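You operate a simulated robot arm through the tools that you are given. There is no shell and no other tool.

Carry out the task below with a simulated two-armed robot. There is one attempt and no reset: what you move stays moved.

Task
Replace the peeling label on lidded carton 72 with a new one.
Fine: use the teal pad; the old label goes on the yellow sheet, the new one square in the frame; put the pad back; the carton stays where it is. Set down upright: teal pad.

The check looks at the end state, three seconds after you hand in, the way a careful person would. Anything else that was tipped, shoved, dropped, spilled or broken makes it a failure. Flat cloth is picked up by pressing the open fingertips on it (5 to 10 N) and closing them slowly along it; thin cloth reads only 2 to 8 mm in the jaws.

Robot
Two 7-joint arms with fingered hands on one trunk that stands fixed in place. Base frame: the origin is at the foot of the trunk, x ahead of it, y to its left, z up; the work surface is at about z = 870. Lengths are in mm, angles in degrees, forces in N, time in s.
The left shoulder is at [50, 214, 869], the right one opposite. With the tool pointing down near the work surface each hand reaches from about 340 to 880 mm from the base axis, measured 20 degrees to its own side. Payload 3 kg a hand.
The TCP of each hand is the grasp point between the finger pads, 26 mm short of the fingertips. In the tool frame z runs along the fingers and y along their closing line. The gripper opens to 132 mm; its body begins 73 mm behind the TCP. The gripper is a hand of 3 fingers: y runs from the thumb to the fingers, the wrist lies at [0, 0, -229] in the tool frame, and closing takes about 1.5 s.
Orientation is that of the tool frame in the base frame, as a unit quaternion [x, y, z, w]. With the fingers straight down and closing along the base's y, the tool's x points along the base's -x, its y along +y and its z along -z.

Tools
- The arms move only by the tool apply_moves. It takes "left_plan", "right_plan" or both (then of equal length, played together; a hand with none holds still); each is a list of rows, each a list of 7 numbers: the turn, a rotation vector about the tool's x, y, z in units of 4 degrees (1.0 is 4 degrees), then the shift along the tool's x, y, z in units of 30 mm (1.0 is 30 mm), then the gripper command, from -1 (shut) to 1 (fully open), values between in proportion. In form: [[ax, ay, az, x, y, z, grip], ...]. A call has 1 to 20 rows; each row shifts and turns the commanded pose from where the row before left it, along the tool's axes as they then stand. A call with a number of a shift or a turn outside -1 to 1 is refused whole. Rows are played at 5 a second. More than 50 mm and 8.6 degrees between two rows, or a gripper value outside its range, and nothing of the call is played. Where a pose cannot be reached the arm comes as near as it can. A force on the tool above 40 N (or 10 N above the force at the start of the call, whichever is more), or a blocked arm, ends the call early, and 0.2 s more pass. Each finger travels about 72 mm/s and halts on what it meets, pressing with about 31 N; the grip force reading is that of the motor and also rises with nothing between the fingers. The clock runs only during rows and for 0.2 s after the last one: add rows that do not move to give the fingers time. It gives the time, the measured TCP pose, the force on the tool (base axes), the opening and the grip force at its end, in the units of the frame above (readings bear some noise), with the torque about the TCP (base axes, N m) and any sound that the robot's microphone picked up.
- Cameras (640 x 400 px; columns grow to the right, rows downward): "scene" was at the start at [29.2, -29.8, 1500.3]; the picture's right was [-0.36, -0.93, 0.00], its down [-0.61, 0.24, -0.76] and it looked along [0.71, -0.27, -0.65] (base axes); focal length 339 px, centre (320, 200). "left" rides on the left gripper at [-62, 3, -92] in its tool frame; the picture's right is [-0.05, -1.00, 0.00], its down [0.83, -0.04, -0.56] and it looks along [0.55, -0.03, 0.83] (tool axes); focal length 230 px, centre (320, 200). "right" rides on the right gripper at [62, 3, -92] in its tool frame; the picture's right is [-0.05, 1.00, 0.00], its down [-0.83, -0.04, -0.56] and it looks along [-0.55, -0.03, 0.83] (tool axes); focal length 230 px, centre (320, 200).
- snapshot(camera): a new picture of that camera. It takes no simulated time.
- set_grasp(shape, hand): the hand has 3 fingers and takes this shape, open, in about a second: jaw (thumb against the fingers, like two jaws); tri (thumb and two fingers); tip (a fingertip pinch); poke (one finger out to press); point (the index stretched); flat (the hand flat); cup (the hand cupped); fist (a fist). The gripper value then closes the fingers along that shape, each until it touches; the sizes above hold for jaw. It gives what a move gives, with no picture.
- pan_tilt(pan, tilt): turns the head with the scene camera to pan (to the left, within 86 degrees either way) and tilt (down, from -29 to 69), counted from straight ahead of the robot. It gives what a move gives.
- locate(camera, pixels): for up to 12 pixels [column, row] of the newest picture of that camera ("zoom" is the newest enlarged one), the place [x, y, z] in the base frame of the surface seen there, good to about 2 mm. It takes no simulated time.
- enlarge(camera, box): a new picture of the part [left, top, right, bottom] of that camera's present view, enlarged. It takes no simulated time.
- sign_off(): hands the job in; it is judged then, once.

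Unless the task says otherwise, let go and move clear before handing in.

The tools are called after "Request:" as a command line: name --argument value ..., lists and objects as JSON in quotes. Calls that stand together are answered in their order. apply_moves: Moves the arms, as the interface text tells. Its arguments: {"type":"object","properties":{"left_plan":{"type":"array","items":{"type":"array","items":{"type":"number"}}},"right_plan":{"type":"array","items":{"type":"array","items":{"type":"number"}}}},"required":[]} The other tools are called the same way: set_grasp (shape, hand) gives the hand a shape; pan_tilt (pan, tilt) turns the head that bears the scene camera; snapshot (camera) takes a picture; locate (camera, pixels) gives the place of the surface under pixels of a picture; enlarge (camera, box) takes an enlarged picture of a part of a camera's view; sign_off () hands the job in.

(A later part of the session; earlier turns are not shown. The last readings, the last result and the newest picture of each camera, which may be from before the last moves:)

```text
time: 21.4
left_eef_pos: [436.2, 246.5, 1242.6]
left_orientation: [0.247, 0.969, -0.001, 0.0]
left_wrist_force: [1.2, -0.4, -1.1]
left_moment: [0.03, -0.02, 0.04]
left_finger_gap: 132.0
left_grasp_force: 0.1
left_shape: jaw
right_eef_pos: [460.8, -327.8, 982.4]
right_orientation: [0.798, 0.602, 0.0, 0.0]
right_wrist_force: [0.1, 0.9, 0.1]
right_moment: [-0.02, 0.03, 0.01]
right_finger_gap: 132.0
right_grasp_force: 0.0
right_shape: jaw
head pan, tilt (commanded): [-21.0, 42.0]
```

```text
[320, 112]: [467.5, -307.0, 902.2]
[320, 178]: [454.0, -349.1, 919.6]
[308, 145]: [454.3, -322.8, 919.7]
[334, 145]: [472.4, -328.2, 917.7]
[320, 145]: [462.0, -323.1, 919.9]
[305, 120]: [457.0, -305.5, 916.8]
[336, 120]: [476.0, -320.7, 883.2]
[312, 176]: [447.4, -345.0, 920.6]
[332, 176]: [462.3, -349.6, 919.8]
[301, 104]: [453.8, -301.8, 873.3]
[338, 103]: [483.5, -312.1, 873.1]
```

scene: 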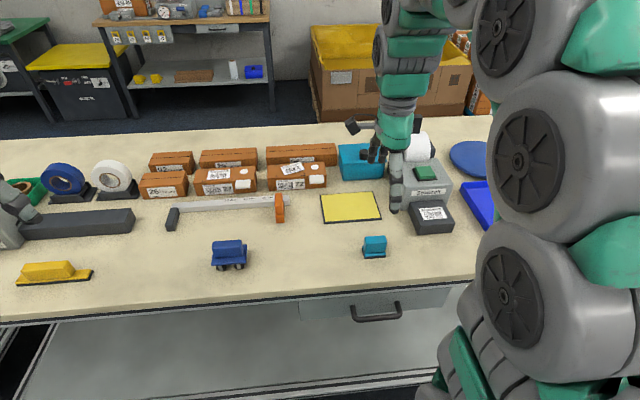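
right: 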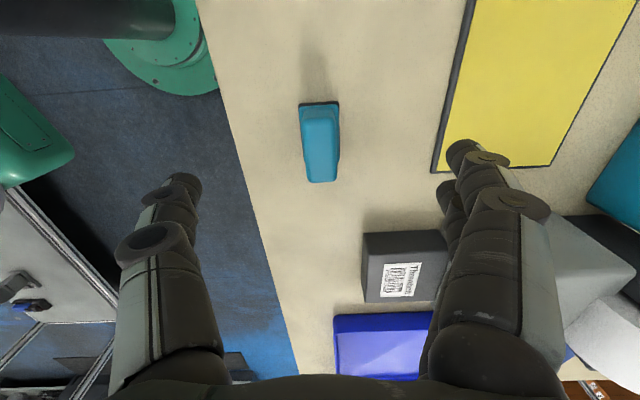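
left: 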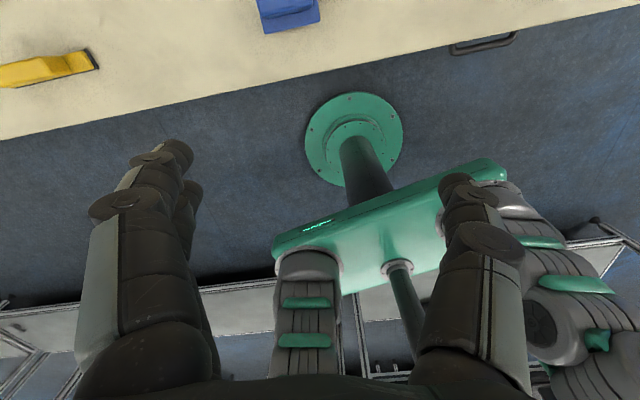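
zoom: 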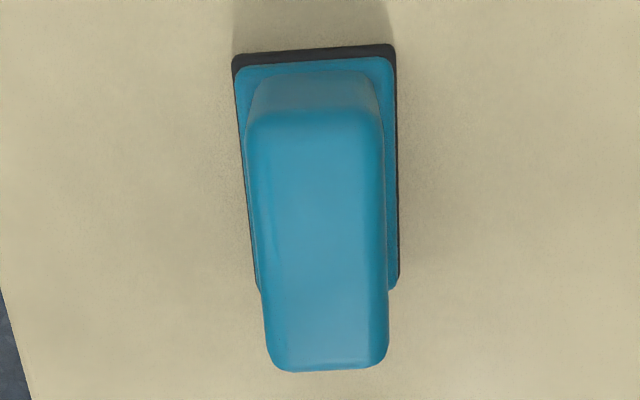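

The pad's base is 50×32 mm and its yaw is ~2° different from the jaws (base edge slope 4.6° vs 2.6° expected). I'll correct by -0.5 unit and lower to TCP z≈916, then partly close to check.

Request:
apply_moves --right_plan '[[0, 0, -0.5, 0, 0, 0.6, 1], [0, 0, 0, 0, 0, 0.6, 1], [0, 0, 0, 0, 0, 0.6, 0.5], [0, 0, 0, 0, 0, 0.4, 0], [0, 0, 0, 0, 0, 0, -0.3], [0, 0, 0, 0, 0, 0, -0.5], [0, 0, 0, 0, 0, 0, -0.5], [0, 0, 0, 0, 0, 0, -0.5]]'

Request:
snapshot --camera "right"

Request:
enlarge --camera "scene" --box '[320, 180, 440, 270]'

```text
time: 23.2
left_eef_pos: [437.4, 245.2, 1243.0]
left_orientation: [0.248, 0.969, 0.001, 0.0]
left_wrist_force: [0.2, 0.0, -0.3]
left_moment: [-0.03, -0.03, -0.01]
left_finger_gap: 132.0
left_grasp_force: 0.1
left_shape: jaw
right_eef_pos: [459.2, -327.3, 915.8]
right_orientation: [0.787, 0.616, 0.0, 0.0]
right_wrist_force: [0.7, -0.1, -1.1]
right_moment: [0.02, 0.01, 0.03]
right_finger_gap: 33.4
right_grasp_force: 0.1
right_shape: jaw
head pan, tilt (commanded): [-21.0, 42.0]
```

```text
taken
```

right: 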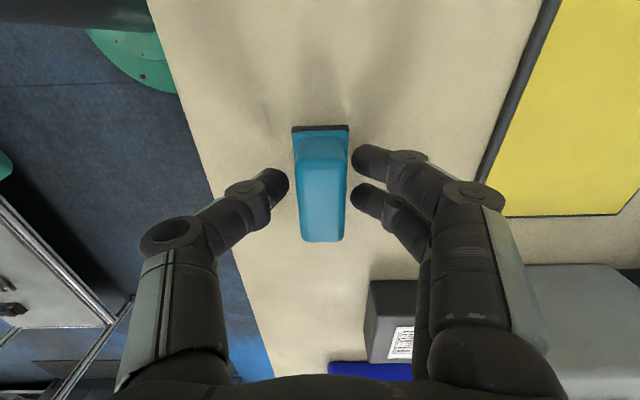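

```text
4.44 times, centred on (380, 225) of scene
```

zoom: 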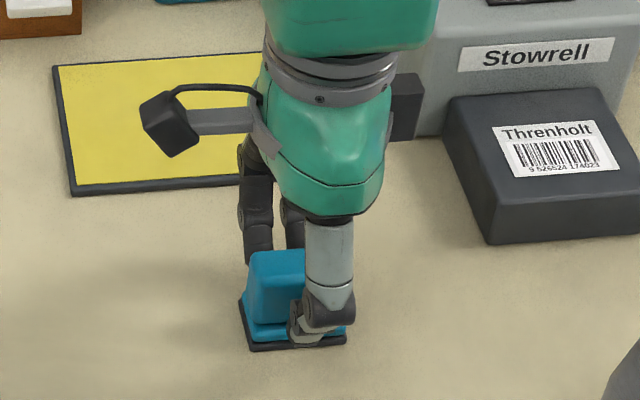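

The three fingertips (275,185), (365,160), (365,195) straddle the handle well within its length (135-240). I'll check fingertip heights before closing.

Request:
locate --camera "right" --pixels '[[280, 185], [270, 180], [275, 200], [360, 160], [360, 195], [370, 150], [322, 200], [322, 165]]'

Request:
enlarge --camera "right" --box '[230, 110, 410, 260]'

```text
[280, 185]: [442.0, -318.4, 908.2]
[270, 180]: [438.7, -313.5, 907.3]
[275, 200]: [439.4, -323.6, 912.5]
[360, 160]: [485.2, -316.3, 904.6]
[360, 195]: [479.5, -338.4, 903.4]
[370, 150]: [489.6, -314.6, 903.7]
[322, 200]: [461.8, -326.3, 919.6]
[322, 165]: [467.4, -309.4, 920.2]
```

```text
2.67 times, centred on (320, 185) of right
```

zoom: 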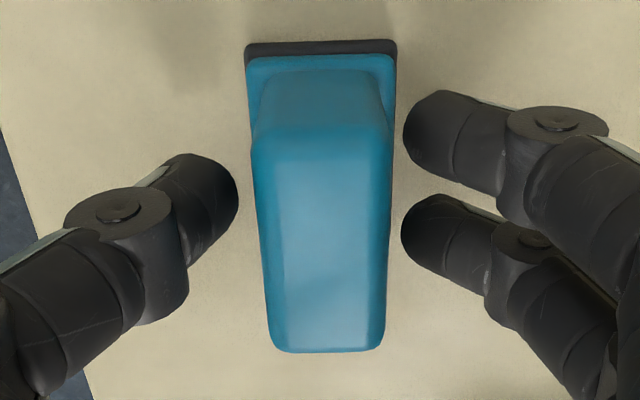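

Fingertips are around z 900, mid-handle, well placed. Closing onto the handle.

Request:
apply_moves --right_plan '[[0, 0, 0, 0, 0, 0, -0.6], [0, 0, 0, 0, 0, 0, -0.7], [0, 0, 0, 0, 0, 0, -0.8], [0, 0, 0, 0, 0, 0, -0.9], [0, 0, 0, 0, 0, 0, -1], [0, 0, 0, 0, 0, 0, -1], [0, 0, 0, 0, 0, 0, -1], [0, 0, 0, 0, 0, 0, -1]]'

Request:
enlarge --camera "right" --box '[230, 110, 410, 260]'

Request:
enlarge --camera "scene" --box '[320, 180, 440, 270]'

```text
time: 25.0
left_eef_pos: [437.5, 244.3, 1243.8]
left_orientation: [0.248, 0.969, 0.0, 0.0]
left_wrist_force: [-0.3, -0.4, -0.3]
left_moment: [0.0, -0.03, 0.01]
left_finger_gap: 131.9
left_grasp_force: 0.0
left_shape: jaw
right_eef_pos: [459.5, -328.4, 917.4]
right_orientation: [0.788, 0.616, 0.0, 0.0]
right_wrist_force: [-0.6, 0.3, -0.2]
right_moment: [0.01, 0.0, -0.01]
right_finger_gap: 18.3
right_grasp_force: 30.7
right_shape: jaw
head pan, tilt (commanded): [-21.0, 42.0]
```

```text
2.67 times, centred on (320, 185) of right
```

zoom: 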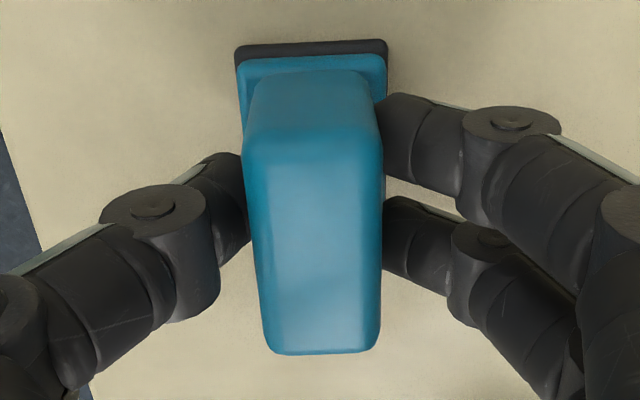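

```text
4.44 times, centred on (380, 225) of scene
```

zoom: 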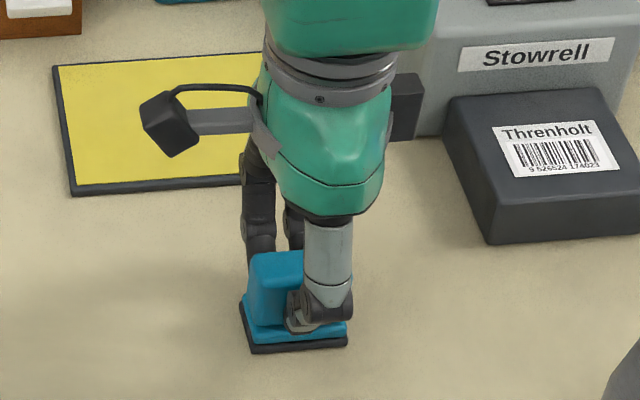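

Grip is solid (gap 18.3, 30.7 N); the pad face is ~47 mm below the TCP. I'll lift 30 mm and check that the pad comes up level.

Request:
apply_moves --right_plan '[[0, 0, 0, 0, 0, -0.2, -1], [0, 0, 0, 0, 0, -0.4, -1], [0, 0, 0, 0, 0, -0.4, -1], [0, 0, 0, 0, 0, 0, -1], [0, 0, 0, 0, 0, 0, -1]]'

Request:
enlarge --camera "right" --box '[230, 110, 410, 260]'

Request:
enlarge --camera "scene" --box '[320, 180, 440, 270]'

```text
time: 26.2
left_eef_pos: [436.0, 245.7, 1243.0]
left_orientation: [0.248, 0.969, 0.0, 0.0]
left_wrist_force: [-0.5, -1.0, -0.1]
left_moment: [0.01, 0.01, -0.01]
left_finger_gap: 131.8
left_grasp_force: 0.1
left_shape: jaw
right_eef_pos: [460.6, -327.5, 947.1]
right_orientation: [0.788, 0.616, -0.001, 0.0]
right_wrist_force: [0.5, 1.1, -1.4]
right_moment: [0.01, 0.0, -0.03]
right_finger_gap: 18.0
right_grasp_force: 30.5
right_shape: jaw
head pan, tilt (commanded): [-21.0, 42.0]
```

```text
2.67 times, centred on (320, 185) of right
```

zoom: 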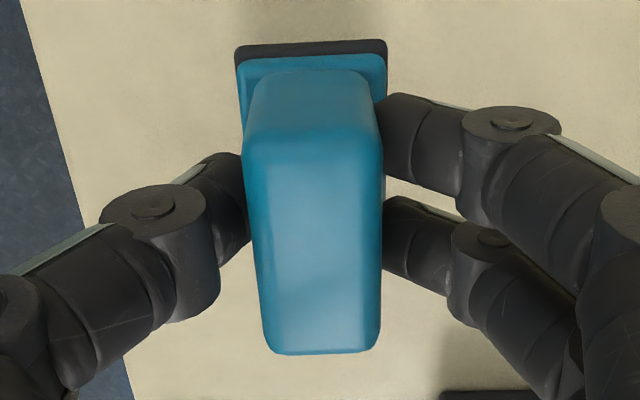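

```text
4.44 times, centred on (380, 225) of scene
```

zoom: 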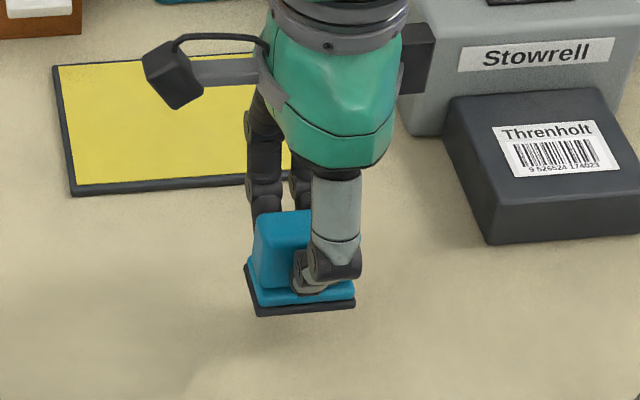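

The pad lifted cleanly and held its pose. I'll measure the pad's base corners relative to the TCP so I can centre it on labels.

Request:
snapshot --camera "right"

Request:
locate --camera "right" --pixels '[[289, 128], [289, 130], [344, 126], [345, 127], [296, 165], [343, 165], [300, 200], [340, 200], [302, 238], [340, 238], [320, 242], [318, 138]]'

Request:
enlarge --camera "scene" --box '[350, 210, 410, 250]'

Request:
locate --camera "zoom" --pixels '[[160, 170], [190, 312], [390, 293], [180, 130], [200, 250]]'

```text
taken
```

right: 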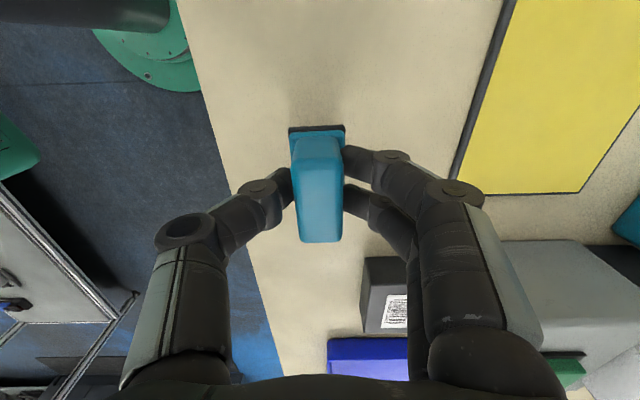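

```text
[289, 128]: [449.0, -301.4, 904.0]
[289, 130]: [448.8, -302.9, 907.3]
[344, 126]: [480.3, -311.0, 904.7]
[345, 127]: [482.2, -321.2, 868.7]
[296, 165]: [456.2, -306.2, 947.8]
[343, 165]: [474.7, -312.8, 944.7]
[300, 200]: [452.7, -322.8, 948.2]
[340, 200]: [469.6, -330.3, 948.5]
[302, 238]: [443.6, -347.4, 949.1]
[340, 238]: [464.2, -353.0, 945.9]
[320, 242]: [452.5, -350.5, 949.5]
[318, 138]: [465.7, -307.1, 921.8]
```

```text
10.00 times, centred on (380, 230) of scene
```

zoom: 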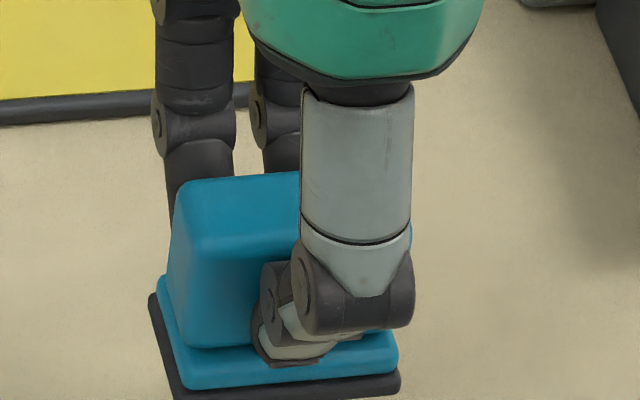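

```text
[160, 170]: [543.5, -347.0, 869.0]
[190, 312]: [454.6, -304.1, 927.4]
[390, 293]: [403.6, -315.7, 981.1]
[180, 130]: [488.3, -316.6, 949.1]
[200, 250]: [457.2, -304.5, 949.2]
```

The pad is aligned with the tool (base edge slope equals the tool y slope) and its centre sits ~3 mm off the TCP along -x tool. Now I'll raise, carry it over the old label (target TCP ≈ (781,-230)), and turn it to the old label's yaw.

Request:
apply_moves --right_plan '[[0, 0, 0, 0, 0, -0.7, -1], [0, 0, 0, 0, 0, -0.7, -1], [0, 0, 0, 0, 0, -0.7, -1], [0, 0, 0, 0.477, 0.798, 0, -1], [0, 0, 0, 0.477, 0.798, 0, -1], [0, 0, 0, 0.477, 0.798, 0, -1], [0, 0, 0, 0.477, 0.798, 0, -1], [0, 0, 0, 0.477, 0.798, 0, -1], [0, 0, 0, 0.477, 0.798, 0, -1], [0, 0, 0, 0.477, 0.798, 0, -1], [0, 0, 0, 0.477, 0.798, 0, -1], [0, 0, 0, 0.477, 0.798, 0, -1], [0, 0, 0, 0.477, 0.798, 0, -1], [0, 0, 0, 0.477, 0.798, 0, -1], [0, 0, 0, 0.477, 0.798, 0, -1], [0, 0, -0.957, 0, 0, 0, -1], [0, 0, -0.957, 0, 0, 0, -1], [0, 0, -0.957, 0, 0, 0, -1], [0, 0, -0.957, 0, 0, 0, -1], [0, 0, 0, 0, 0, 0, -1]]'

Request:
snapshot --camera "right"

Request:
snapshot --camera "scene"

```text
time: 30.4
left_eef_pos: [436.8, 245.5, 1242.7]
left_orientation: [0.248, 0.969, 0.0, 0.001]
left_wrist_force: [0.8, -0.7, 0.0]
left_moment: [-0.02, -0.01, 0.02]
left_finger_gap: 131.8
left_grasp_force: 0.2
left_shape: jaw
right_eef_pos: [780.6, -230.4, 1009.2]
right_orientation: [0.698, 0.716, 0.0, 0.0]
right_wrist_force: [0.6, 0.2, -0.6]
right_moment: [-0.03, -0.02, -0.01]
right_finger_gap: 18.2
right_grasp_force: 30.4
right_shape: jaw
head pan, tilt (commanded): [-21.0, 42.0]
```

```text
taken
```

right: 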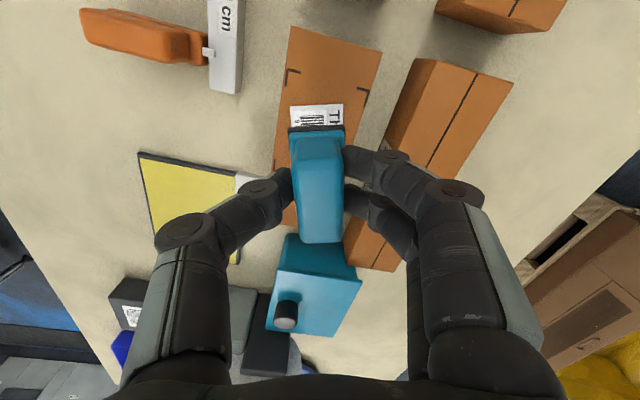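

```text
taken
```

scene: 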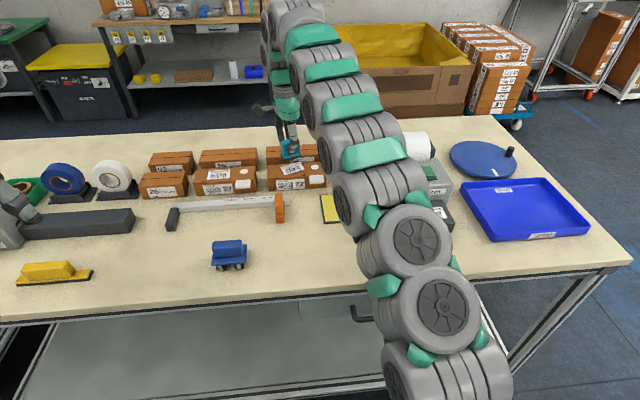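

The pad now hovers over the old label; its left edge shows at right px (290-344, 104-127), parallel to the pad. I'll verify that edge's coordinates.

Request:
enlarge --camera "right" --box '[260, 60, 400, 150]'

Request:
locate --camera "zoom" --pixels '[[140, 212], [380, 200], [136, 305], [385, 250], [250, 230], [110, 60], [115, 115], [490, 130], [495, 160], [330, 170]]'

Request:
enlarge --camera "scene" --box '[255, 120, 345, 200]'

```text
4.44 times, centred on (330, 105) of right
```

zoom: 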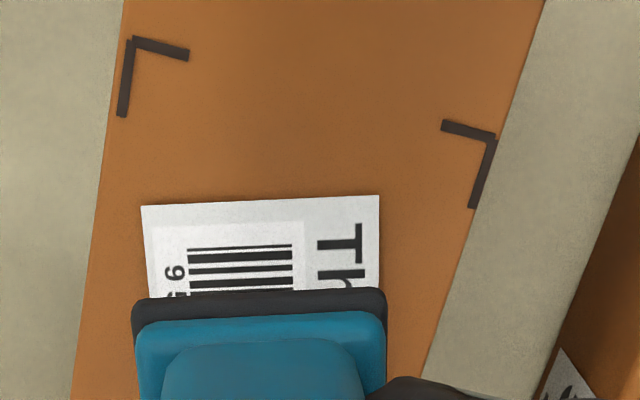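

```text
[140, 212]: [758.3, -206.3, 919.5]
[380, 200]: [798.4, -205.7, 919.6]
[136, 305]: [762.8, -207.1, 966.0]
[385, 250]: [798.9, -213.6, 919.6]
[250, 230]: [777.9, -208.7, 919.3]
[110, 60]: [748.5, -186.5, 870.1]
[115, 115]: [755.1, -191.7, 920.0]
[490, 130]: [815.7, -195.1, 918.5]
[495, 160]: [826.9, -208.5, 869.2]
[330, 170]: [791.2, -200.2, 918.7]
```

```text
5.00 times, centred on (300, 160) of scene
```

zoom: 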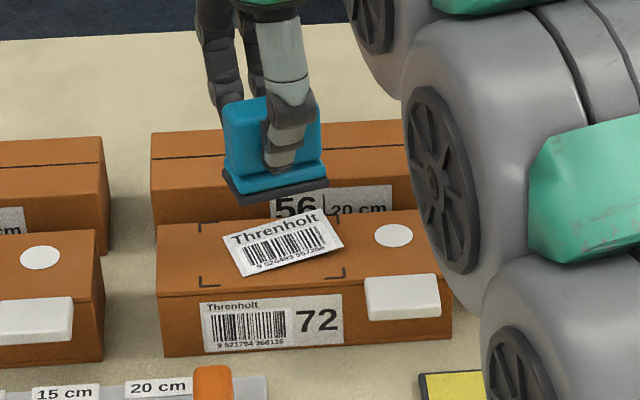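

The label's left edge runs from (758,-206) to (798.5,-205), so its centre is ≈(779,-235); I'll nudge 1-2 mm and lower to just above contact (TCP z≈973).

Request:
apply_moves --right_plan '[[0, 0, 0, -0.05, -0.033, 0.3, -1], [0, 0, 0, 0, 0, 0.3, -1], [0, 0, 0, 0, 0, 0.3, -1], [0, 0, 0, 0, 0, 0.3, -1], [0, 0, 0, 0, 0, 0, -1]]'

Request:
enlarge --camera "scene" --box '[255, 120, 345, 200]'

Request:
enlarge --camera "right" --box '[220, 60, 420, 260]'

```text
time: 31.6
left_eef_pos: [437.1, 245.2, 1242.9]
left_orientation: [0.248, 0.969, 0.0, 0.001]
left_wrist_force: [0.1, 0.8, 0.5]
left_moment: [0.02, 0.01, 0.01]
left_finger_gap: 131.8
left_grasp_force: 0.0
left_shape: jaw
right_eef_pos: [780.0, -230.9, 973.9]
right_orientation: [0.698, 0.716, -0.001, 0.0]
right_wrist_force: [-0.3, -0.9, -0.4]
right_moment: [0.02, -0.02, 0.0]
right_finger_gap: 18.0
right_grasp_force: 31.6
right_shape: jaw
head pan, tilt (commanded): [-21.0, 42.0]
```

```text
5.00 times, centred on (300, 160) of scene
```

zoom: 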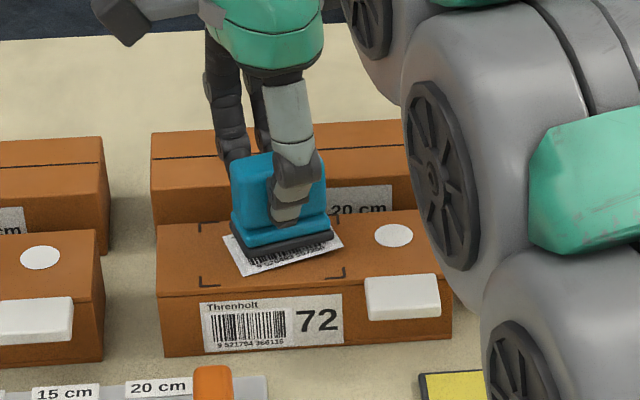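

```text
2.00 times, centred on (320, 160) of right
```

zoom: 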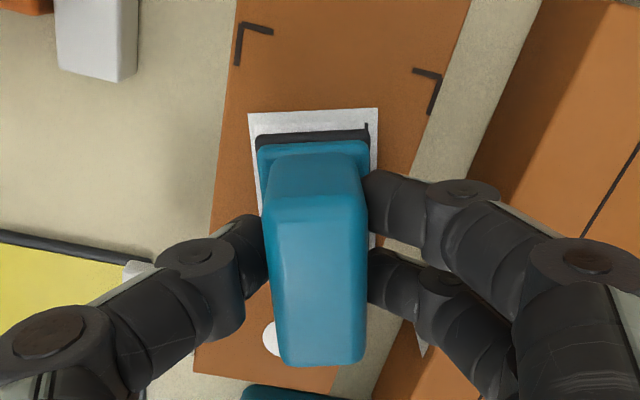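

The pad is centred over the old label with margin on all sides. Pressing down in small steps.

Request:
apply_moves --right_plan '[[0, 0, 0, 0, 0, 0.1, -1], [0, 0, 0, 0, 0, 0.1, -1], [0, 0, 0, 0, 0, 0, -1]]'

```text
time: 32.4
left_eef_pos: [435.2, 245.7, 1243.3]
left_orientation: [0.248, 0.969, 0.0, 0.0]
left_wrist_force: [0.1, -0.3, -0.1]
left_moment: [0.01, 0.03, 0.0]
left_finger_gap: 131.8
left_grasp_force: 0.0
left_shape: jaw
right_eef_pos: [779.8, -232.6, 967.3]
right_orientation: [0.699, 0.715, 0.0, 0.0]
right_wrist_force: [0.3, -0.2, -0.1]
right_moment: [-0.01, 0.0, 0.02]
right_finger_gap: 17.9
right_grasp_force: 31.3
right_shape: jaw
head pan, tilt (commanded): [-21.0, 42.0]
```

No contact yet at TCP z 967. Continuing in 1.5 mm steps.

Request:
apply_moves --right_plan '[[0, 0, 0, 0, 0, 0.05, -1], [0, 0, 0, 0, 0, 0.05, -1], [0, 0, 0, 0, 0, 0, -1]]'

```text
time: 33.2
left_eef_pos: [435.6, 245.2, 1243.0]
left_orientation: [0.247, 0.969, 0.0, 0.0]
left_wrist_force: [0.1, 1.3, 0.7]
left_moment: [-0.03, -0.01, -0.01]
left_finger_gap: 131.8
left_grasp_force: 0.1
left_shape: jaw
right_eef_pos: [778.2, -231.9, 966.1]
right_orientation: [0.698, 0.716, 0.0, 0.0]
right_wrist_force: [-2.7, -0.6, 12.8]
right_moment: [-0.04, 0.0, 0.0]
right_finger_gap: 18.4
right_grasp_force: 30.7
right_shape: jaw
head pan, tilt (commanded): [-21.0, 42.0]
```

Contact with 12.8 N. I'll hold one second, then raise slowly and watch for the label coming along.

Request:
apply_moves --right_plan '[[0, 0, 0, 0, 0, 0, -1], [0, 0, 0, 0, 0, 0, -1], [0, 0, 0, 0, 0, 0, -1], [0, 0, 0, 0, 0, -0.05, -1], [0, 0, 0, 0, 0, -0.05, -1], [0, 0, 0, 0, 0, -0.05, -1], [0, 0, 0, 0, 0, -0.05, -1], [0, 0, 0, 0, 0, -0.05, -1], [0, 0, 0, 0, 0, -0.05, -1], [0, 0, 0, 0, 0, 0, -1]]'

Request:
enlarge --camera "scene" --box '[255, 120, 345, 200]'

Request:
enlarge --camera "right" --box '[220, 60, 420, 260]'

```text
time: 35.4
left_eef_pos: [436.8, 244.2, 1243.5]
left_orientation: [0.248, 0.969, 0.001, -0.001]
left_wrist_force: [0.9, 0.2, -0.9]
left_moment: [-0.01, -0.01, -0.04]
left_finger_gap: 132.0
left_grasp_force: 0.0
left_shape: jaw
right_eef_pos: [779.1, -231.3, 972.1]
right_orientation: [0.698, 0.716, 0.0, -0.001]
right_wrist_force: [0.3, -0.5, -0.9]
right_moment: [-0.02, 0.01, 0.02]
right_finger_gap: 18.6
right_grasp_force: 30.9
right_shape: jaw
head pan, tilt (commanded): [-21.0, 42.0]
```

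```text
5.00 times, centred on (300, 160) of scene
```

zoom: 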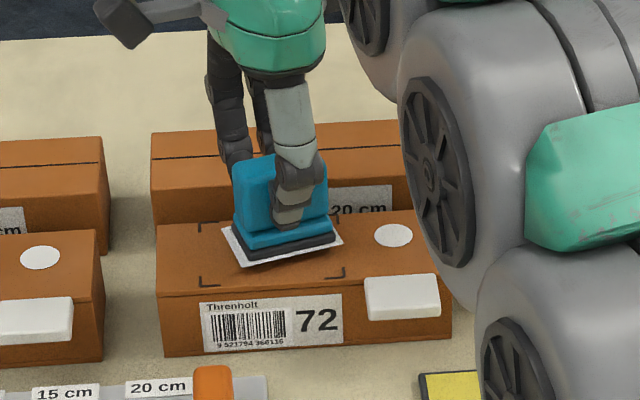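

```text
2.00 times, centred on (320, 160) of right
```

zoom: 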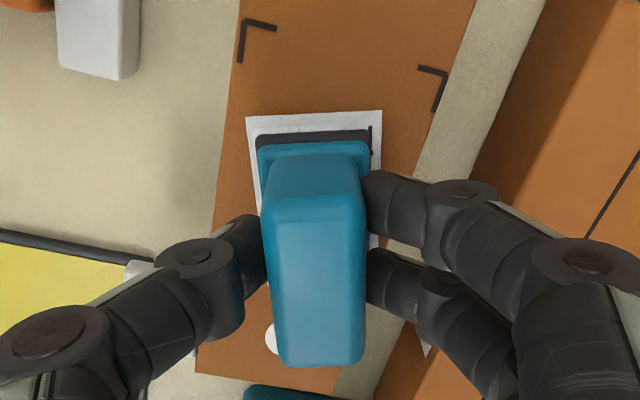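

The label appears stuck to the pad and lifting off (it sits higher on the carton in the scene zoom). Raising further to confirm.

Request:
apply_moves --right_plan '[[0, 0, 0, 0, 0, -0.2, -1], [0, 0, 0, 0, 0, -0.4, -1], [0, 0, 0, 0, 0, -0.5, -1], [0, 0, 0, 0, 0, -0.5, -1], [0, 0, 0, 0, 0, 0, -1]]'

Request:
enlarge --camera "scene" --box '[255, 120, 345, 200]'

Request:
enlarge --camera "right" --box '[220, 60, 420, 260]'

```text
time: 36.6
left_eef_pos: [436.3, 246.0, 1243.8]
left_orientation: [0.248, 0.969, 0.0, 0.001]
left_wrist_force: [0.0, 0.1, 0.0]
left_moment: [-0.01, 0.05, -0.02]
left_finger_gap: 131.8
left_grasp_force: 0.1
left_shape: jaw
right_eef_pos: [777.5, -231.8, 1020.6]
right_orientation: [0.698, 0.716, 0.0, 0.0]
right_wrist_force: [-0.4, -0.1, 0.2]
right_moment: [-0.02, -0.01, 0.05]
right_finger_gap: 18.6
right_grasp_force: 30.7
right_shape: jaw
head pan, tilt (commanded): [-21.0, 42.0]
```

```text
5.00 times, centred on (300, 160) of scene
```

zoom: 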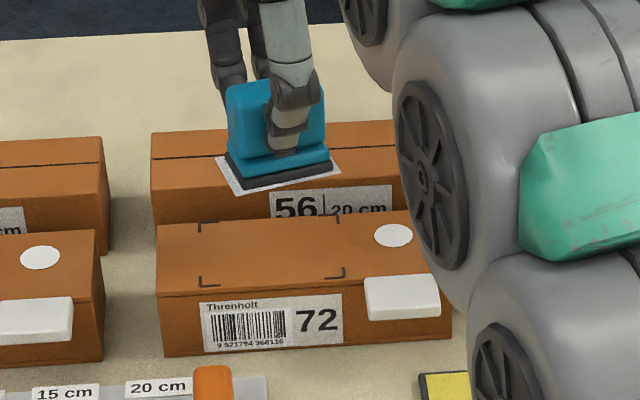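

```text
2.00 times, centred on (320, 160) of right
```

zoom: 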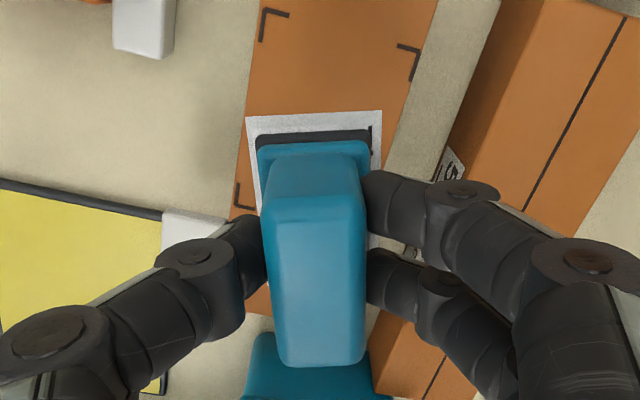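

The old label is on the pad and the frame is fully visible at scene zoom (200-345, 215-285). While it's clear, I'll re-measure the frame corners.

Request:
enlarge --camera "scene" --box '[265, 150, 345, 200]'

Request:
snapshot --camera "right"

```text
8.00 times, centred on (305, 175) of scene
```

zoom: 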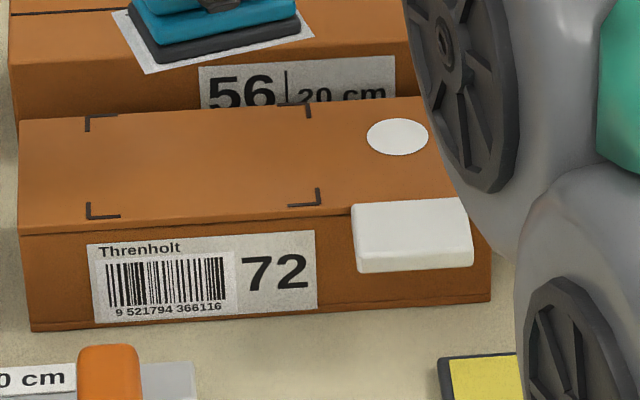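

```text
taken
```

right: 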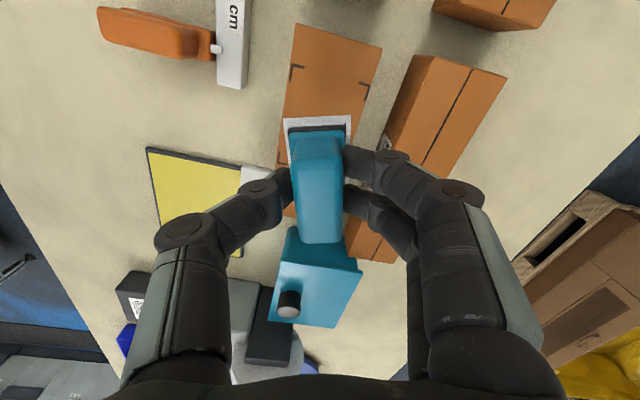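

Frame mark corners in this zoom are (88,118), (309,104), (318,204), (91,216).

Request:
locate --camera "zoom" --pixels '[[88, 118], [309, 105], [318, 204], [91, 216], [88, 128], [309, 114], [318, 192], [90, 206], [115, 116], [282, 107], [292, 206], [118, 215]]'

Request:
locate --camera "zoom" --pixels '[[200, 160], [398, 137], [25, 225], [340, 205], [470, 290], [30, 330], [22, 130]]'

```text
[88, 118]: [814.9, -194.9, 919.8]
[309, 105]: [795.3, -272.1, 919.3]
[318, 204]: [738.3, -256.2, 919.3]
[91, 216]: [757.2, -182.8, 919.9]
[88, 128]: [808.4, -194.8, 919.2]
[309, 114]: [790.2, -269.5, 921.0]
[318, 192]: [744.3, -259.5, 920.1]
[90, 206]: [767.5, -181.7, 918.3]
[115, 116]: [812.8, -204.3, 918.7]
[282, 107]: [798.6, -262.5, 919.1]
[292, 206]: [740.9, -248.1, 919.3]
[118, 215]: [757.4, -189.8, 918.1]
```

```text
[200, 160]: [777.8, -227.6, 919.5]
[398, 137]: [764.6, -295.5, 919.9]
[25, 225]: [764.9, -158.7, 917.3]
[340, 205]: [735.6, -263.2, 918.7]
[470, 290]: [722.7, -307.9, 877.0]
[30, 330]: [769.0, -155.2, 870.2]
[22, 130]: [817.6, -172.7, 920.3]
```

Frame centre averages to ≈(777,-226.7) with yaw ≈15°. Before carrying the old label to the yellow sheet I'll check the teal box's height and the sheet's corners.

Request:
locate --camera "right" --pixels '[[290, 300], [320, 290], [345, 275], [300, 245], [152, 155], [240, 170], [240, 252], [200, 190], [165, 225], [280, 270]]'

```text
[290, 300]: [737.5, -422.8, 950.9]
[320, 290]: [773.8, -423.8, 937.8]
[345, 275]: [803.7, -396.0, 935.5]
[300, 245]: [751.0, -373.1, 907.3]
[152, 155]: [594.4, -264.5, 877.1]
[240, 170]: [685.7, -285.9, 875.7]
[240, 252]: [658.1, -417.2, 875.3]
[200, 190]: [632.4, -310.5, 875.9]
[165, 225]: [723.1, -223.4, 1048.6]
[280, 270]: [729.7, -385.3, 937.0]
```

Sheet centre is ≈(626,-341); the teal box's lid is at z≈937. I'll check the hand's knuckle heights against the box before lowering near it.

Request:
locate --camera "right" --pixels '[[455, 190], [430, 195], [393, 158], [395, 200], [258, 190], [185, 228], [287, 232], [275, 305], [337, 322], [302, 262]]'

```text
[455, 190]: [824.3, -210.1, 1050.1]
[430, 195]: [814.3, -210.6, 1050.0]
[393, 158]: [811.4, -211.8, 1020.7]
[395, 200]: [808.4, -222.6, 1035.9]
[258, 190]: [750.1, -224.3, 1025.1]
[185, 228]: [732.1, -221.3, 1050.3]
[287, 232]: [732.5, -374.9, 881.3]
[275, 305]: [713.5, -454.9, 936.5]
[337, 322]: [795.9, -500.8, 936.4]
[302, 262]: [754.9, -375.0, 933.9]
```

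The hand stays within ±50 mm of the TCP, so the box (x≥713) is clear. Turning back to the sheet's yaw and carrying the old label over the yellow sheet.

Request:
apply_moves --right_plan '[[0, 0, 0.957, 0, 0, 0, -1], [0, 0, 0.957, 0, 0, 0, -1], [0, 0, 0.957, 0, 0, 0, -1], [0, 0, 0.957, 0, 0, 0, -1], [0, 0, 0, -0.761, -0.687, 0, -1], [0, 0, 0, -0.761, -0.687, 0, -1], [0, 0, 0, -0.761, -0.687, 0, -1], [0, 0, 0, -0.761, -0.687, 0, -1], [0, 0, 0, -0.761, -0.687, 0, -1], [0, 0, 0, -0.761, -0.687, 0, -1], [0, 0, 0, 0, 0, 0.55, -1], [0, 0, 0, 0, 0, 0.55, -1], [0, 0, 0, 0, 0, 0.55, -1], [0, 0, 0, 0, 0, 0.55, -1], [0, 0, 0, 0, 0, 0.5, -1], [0, 0, 0, 0, 0, 0, -1]]'

Request:
enlarge --camera "scene" --box '[290, 150, 410, 240]'

Request:
snapshot --camera "right"

```text
time: 40.0
left_eef_pos: [436.4, 244.8, 1242.2]
left_orientation: [0.248, 0.969, 0.0, 0.0]
left_wrist_force: [0.9, 0.6, 0.6]
left_moment: [0.01, -0.02, 0.01]
left_finger_gap: 131.8
left_grasp_force: 0.0
left_shape: jaw
right_eef_pos: [627.0, -335.0, 938.8]
right_orientation: [0.787, 0.617, 0.0, 0.0]
right_wrist_force: [0.3, -0.3, -0.7]
right_moment: [0.0, 0.01, -0.02]
right_finger_gap: 18.4
right_grasp_force: 30.4
right_shape: jaw
head pan, tilt (commanded): [-21.0, 42.0]
```

```text
4.44 times, centred on (350, 195) of scene
```

zoom: 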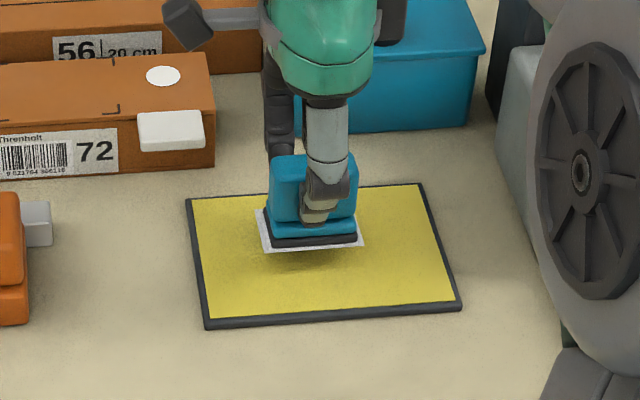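

```text
taken
```

right: 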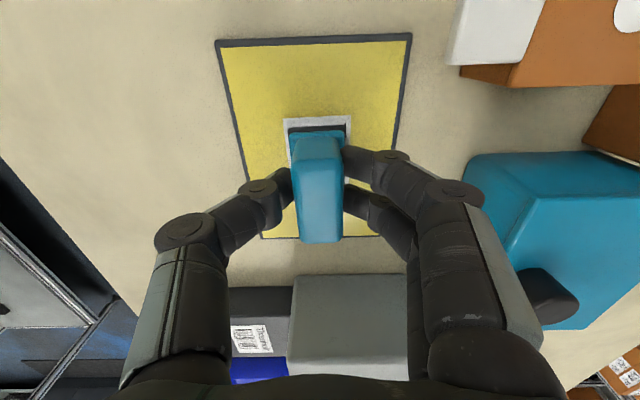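

The label hovers over the middle of the yellow sheet. Lowering in small steps to contact (~TCP 922).

Request:
apply_moves --right_plan '[[0, 0, 0, 0, 0, 0.15, -1], [0, 0, 0, 0, 0, 0.15, -1], [0, 0, 0, 0, 0, 0.1, -1], [0, 0, 0, 0, 0, 0.05, -1], [0, 0, 0, 0, 0, 0, -1]]'

```text
time: 41.2
left_eef_pos: [437.1, 245.6, 1243.3]
left_orientation: [0.247, 0.969, 0.0, 0.0]
left_wrist_force: [1.0, 0.4, 0.2]
left_moment: [-0.05, 0.05, 0.01]
left_finger_gap: 131.9
left_grasp_force: 0.0
left_shape: jaw
right_eef_pos: [628.0, -334.4, 926.9]
right_orientation: [0.787, 0.617, 0.0, 0.001]
right_wrist_force: [0.4, -0.1, 0.1]
right_moment: [0.0, 0.0, -0.02]
right_finger_gap: 18.7
right_grasp_force: 30.5
right_shape: jaw
head pan, tilt (commanded): [-21.0, 42.0]
```

No contact yet. Continuing with 1.5 mm steps.

Request:
apply_moves --right_plan '[[0, 0, 0, 0, 0, 0.05, -1], [0, 0, 0, 0, 0, 0.05, -1], [0, 0, 0, 0, 0, 0, -1]]'

```text
time: 42.0
left_eef_pos: [437.0, 245.4, 1244.5]
left_orientation: [0.248, 0.969, 0.0, 0.0]
left_wrist_force: [0.2, -0.2, 0.0]
left_moment: [0.01, 0.01, 0.01]
left_finger_gap: 132.0
left_grasp_force: 0.0
left_shape: jaw
right_eef_pos: [626.3, -335.6, 924.1]
right_orientation: [0.787, 0.616, -0.001, 0.0]
right_wrist_force: [-0.2, 0.7, -1.7]
right_moment: [0.0, 0.01, 0.01]
right_finger_gap: 18.7
right_grasp_force: 31.2
right_shape: jaw
head pan, tilt (commanded): [-21.0, 42.0]
```

Request:
apply_moves --right_plan '[[0, 0, 0, 0, 0, 0.05, -1], [0, 0, 0, 0, 0, 0.05, -1], [0, 0, 0, 0, 0, 0, -1]]'

```text
time: 42.8
left_eef_pos: [436.2, 245.0, 1243.7]
left_orientation: [0.247, 0.969, 0.0, 0.0]
left_wrist_force: [-0.5, -0.3, -0.1]
left_moment: [-0.01, 0.0, -0.01]
left_finger_gap: 132.2
left_grasp_force: 0.2
left_shape: jaw
right_eef_pos: [626.6, -335.7, 920.6]
right_orientation: [0.787, 0.617, 0.001, 0.0]
right_wrist_force: [-4.4, 1.7, 19.4]
right_moment: [0.04, 0.08, 0.01]
right_finger_gap: 19.0
right_grasp_force: 30.9
right_shape: jaw
head pan, tilt (commanded): [-21.0, 42.0]
```

Contact with 19.4 N on the sheet. Holding briefly, then raising slowly to see whether the label stays.

Request:
apply_moves --right_plan '[[0, 0, 0, 0, 0, 0, -1], [0, 0, 0, 0, 0, 0, -1], [0, 0, 0, 0, 0, 0, -1], [0, 0, 0, 0, 0, -0.05, -1], [0, 0, 0, 0, 0, -0.05, -1], [0, 0, 0, 0, 0, -0.05, -1], [0, 0, 0, 0, 0, -0.05, -1], [0, 0, 0, 0, 0, -0.1, -1], [0, 0, 0, 0, 0, -0.2, -1], [0, 0, 0, 0, 0, -0.3, -1], [0, 0, 0, 0, 0, -0.3, -1], [0, 0, 0, 0, 0, 0, -1]]'

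Request:
enlarge --camera "scene" --box '[290, 150, 410, 240]'

Request:
enlarge --camera "right" --box '[220, 60, 420, 260]'

```text
time: 45.4
left_eef_pos: [435.5, 244.7, 1243.4]
left_orientation: [0.248, 0.969, 0.0, -0.001]
left_wrist_force: [-0.5, -0.7, -0.4]
left_moment: [0.0, -0.01, -0.02]
left_finger_gap: 131.9
left_grasp_force: 0.0
left_shape: jaw
right_eef_pos: [626.5, -335.0, 952.3]
right_orientation: [0.787, 0.617, 0.001, 0.001]
right_wrist_force: [-0.1, -0.2, -1.2]
right_moment: [-0.01, -0.02, 0.0]
right_finger_gap: 19.0
right_grasp_force: 30.8
right_shape: jaw
head pan, tilt (commanded): [-21.0, 42.0]
```

```text
4.44 times, centred on (350, 195) of scene
```

zoom: 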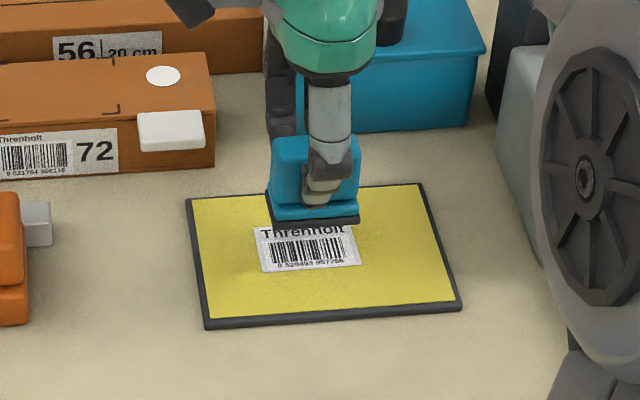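

```text
2.00 times, centred on (320, 160) of right
```

zoom: 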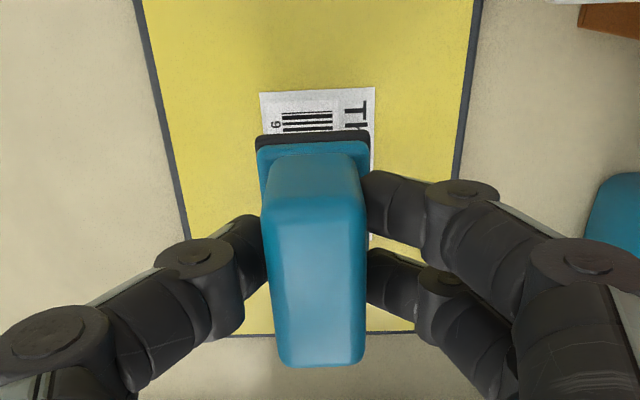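

The old label stays on the yellow sheet. Next I'll raise and carry the pad to the new label at (494.6,-510.5), biased 3 mm toward me for clearance from the printer's front face.

Request:
apply_moves --right_plan '[[0, 0, 0, 0, 0, -0.7, -1], [0, 0, 0, 0, 0, -0.7, -1], [0, 0, 0, 0, 0, -0.7, -1], [0, 0, 0, -0.829, -0.367, 0, -1], [0, 0, 0, -0.829, -0.367, 0, -1], [0, 0, 0, -0.829, -0.367, 0, -1], [0, 0, 0, -0.829, -0.367, 0, -1], [0, 0, 0, -0.829, -0.367, 0, -1], [0, 0, 0, -0.829, -0.367, 0, -1], [0, 0, 0, -0.829, -0.367, 0, -1], [0, 0, 0, -0.829, -0.367, 0, -1], [0, 0, 0, 0, 0, 0, -1], [0, 0, 0, 0, 0, 0, -1]]'

Request:
snapshot --camera "right"

Request:
snapshot --camera "scene"

```text
time: 48.2
left_eef_pos: [437.5, 245.2, 1243.7]
left_orientation: [0.248, 0.969, 0.0, 0.0]
left_wrist_force: [0.7, -0.7, 0.2]
left_moment: [-0.01, -0.02, -0.02]
left_finger_gap: 131.7
left_grasp_force: 0.0
left_shape: jaw
right_eef_pos: [492.7, -508.6, 1015.8]
right_orientation: [0.787, 0.617, 0.001, 0.0]
right_wrist_force: [0.0, -0.1, -0.3]
right_moment: [-0.01, 0.04, -0.03]
right_finger_gap: 18.6
right_grasp_force: 31.0
right_shape: jaw
head pan, tilt (commanded): [-21.0, 42.0]
```

```text
taken
```

right: 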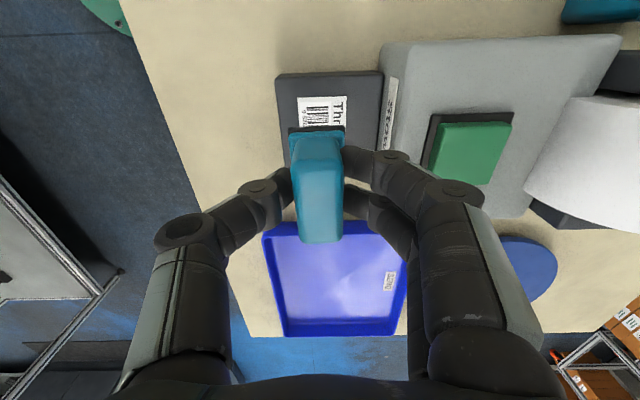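

```text
taken
```

scene: 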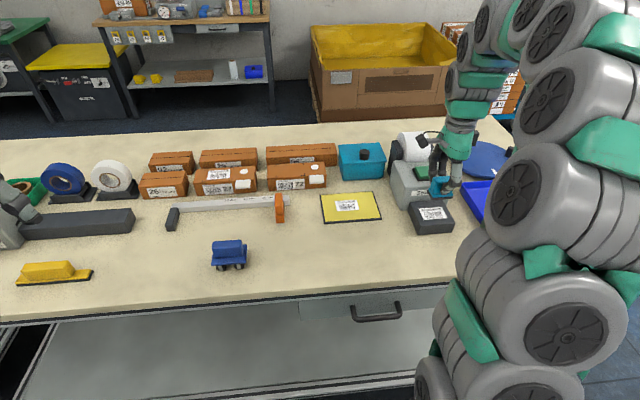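

The pad hovers over the plate with the label's left edge visible at right px (297-346, 96). I'll zoom in to compare the label's angle and position with the pad.

Request:
enlarge --camera "right" --box '[260, 60, 400, 150]'

Request:
locate --camera "zoom" --pixels '[[166, 168], [395, 158], [280, 175], [170, 185], [394, 180], [200, 168], [360, 162], [580, 130], [555, 200]]'

```text
4.44 times, centred on (330, 105) of right
```

zoom: 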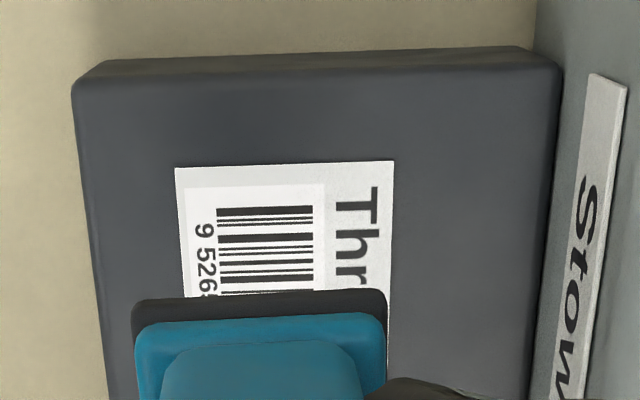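

```text
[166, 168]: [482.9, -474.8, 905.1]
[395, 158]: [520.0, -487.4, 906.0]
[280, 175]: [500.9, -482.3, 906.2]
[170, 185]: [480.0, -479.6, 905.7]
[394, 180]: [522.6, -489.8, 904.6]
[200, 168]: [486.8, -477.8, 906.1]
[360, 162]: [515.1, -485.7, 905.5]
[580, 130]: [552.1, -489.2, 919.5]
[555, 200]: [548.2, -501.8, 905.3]
```

The label edge is within ~1° of the pad's alignment, and its centre computes to (494.3,-510.4). Lowering to ~15 mm above the label and checking the finger clearance to the printer.

Request:
apply_moves --right_plan '[[0, 0, 0, 0, 0, 0.4, -1], [0, 0, 0, 0, 0, 0.4, -1], [0, 0, 0, 0, 0, 0.4, -1], [0, 0, 0, 0, 0, 0.4, -1], [0, 0, 0, 0, 0, 0, -1]]'

Request:
snapshot --camera "right"

Request:
enlarge --camera "scene" --box '[380, 130, 480, 240]'

```text
time: 49.4
left_eef_pos: [437.1, 245.1, 1242.2]
left_orientation: [0.248, 0.969, 0.0, 0.0]
left_wrist_force: [-0.7, 0.7, 0.7]
left_moment: [0.0, 0.03, -0.01]
left_finger_gap: 131.5
left_grasp_force: 0.0
left_shape: jaw
right_eef_pos: [491.6, -508.1, 968.8]
right_orientation: [0.788, 0.616, 0.0, 0.0]
right_wrist_force: [-1.1, 0.4, 0.3]
right_moment: [0.01, -0.02, -0.03]
right_finger_gap: 18.7
right_grasp_force: 30.9
right_shape: jaw
head pan, tilt (commanded): [-21.0, 42.0]
```

```text
taken
```

right: 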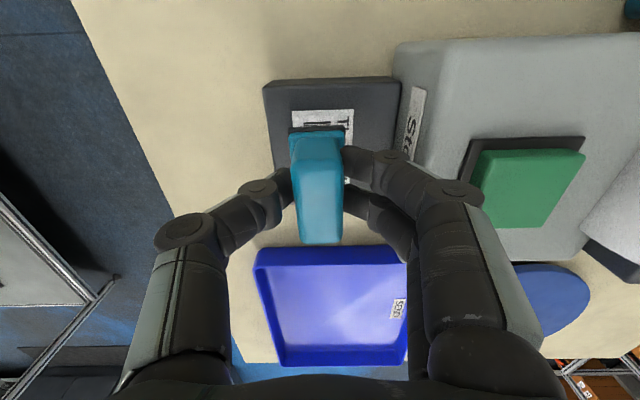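

```text
3.64 times, centred on (430, 185) of scene
```

zoom: 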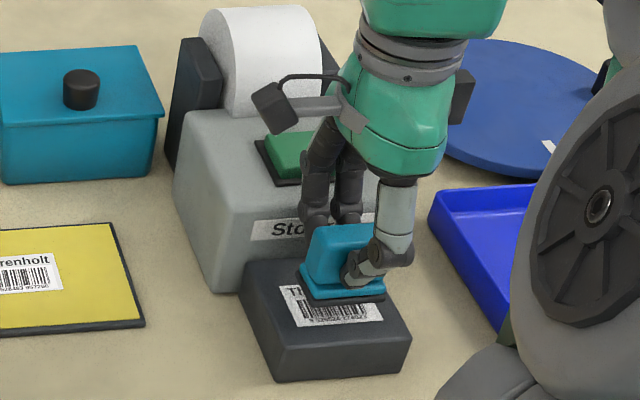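

Fingers clear the printer front (distal knuckle (400,160) in front of it, upper knuckle above it). Continuing down to near contact.

Request:
apply_moves --right_plan '[[0, 0, 0, 0, 0, 0.15, -1], [0, 0, 0, 0, 0, 0.15, -1], [0, 0, 0, 0, 0, 0.12, -1], [0, 0, 0, 0, 0, 0, -1]]'

Request:
snapshot --camera "right"

```text
time: 50.4
left_eef_pos: [436.2, 244.8, 1242.9]
left_orientation: [0.247, 0.969, 0.0, 0.0]
left_wrist_force: [0.0, 0.3, 0.6]
left_moment: [-0.01, 0.03, -0.02]
left_finger_gap: 132.1
left_grasp_force: 0.0
left_shape: jaw
right_eef_pos: [493.9, -506.1, 957.5]
right_orientation: [0.788, 0.616, 0.001, 0.0]
right_wrist_force: [-0.2, -0.6, -0.7]
right_moment: [-0.01, 0.02, -0.01]
right_finger_gap: 18.8
right_grasp_force: 31.0
right_shape: jaw
head pan, tilt (commanded): [-21.0, 42.0]
```

```text
taken
```

right: 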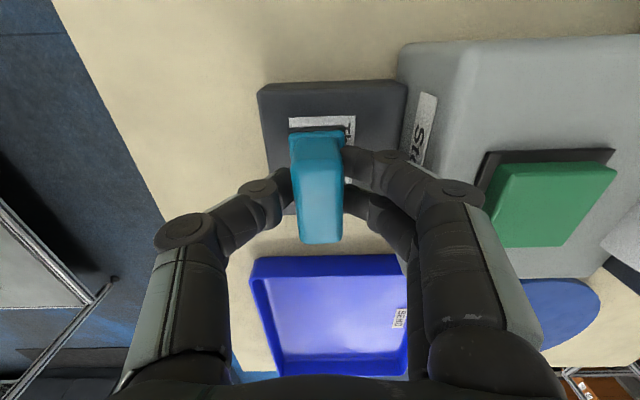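

Pad footprint lies inside the label (label 289-355, pad 290-345). Stepping down to contact.

Request:
apply_moves --right_plan '[[0, 0, 0, 0, 0, 0.05, -1], [0, 0, 0, 0, 0, 0.05, -1], [0, 0, 0, 0, 0, 0.05, -1], [0, 0, 0, 0, 0, 0, -1]]'

```text
time: 51.4
left_eef_pos: [436.5, 244.6, 1243.7]
left_orientation: [0.247, 0.969, 0.0, 0.0]
left_wrist_force: [-0.2, 0.2, 0.0]
left_moment: [-0.02, -0.03, 0.01]
left_finger_gap: 131.9
left_grasp_force: 0.1
left_shape: jaw
right_eef_pos: [494.5, -507.2, 950.6]
right_orientation: [0.788, 0.616, 0.0, 0.0]
right_wrist_force: [-2.2, -1.2, 10.1]
right_moment: [0.0, -0.04, -0.03]
right_finger_gap: 18.8
right_grasp_force: 30.3
right_shape: jaw
head pan, tilt (commanded): [-21.0, 42.0]
```

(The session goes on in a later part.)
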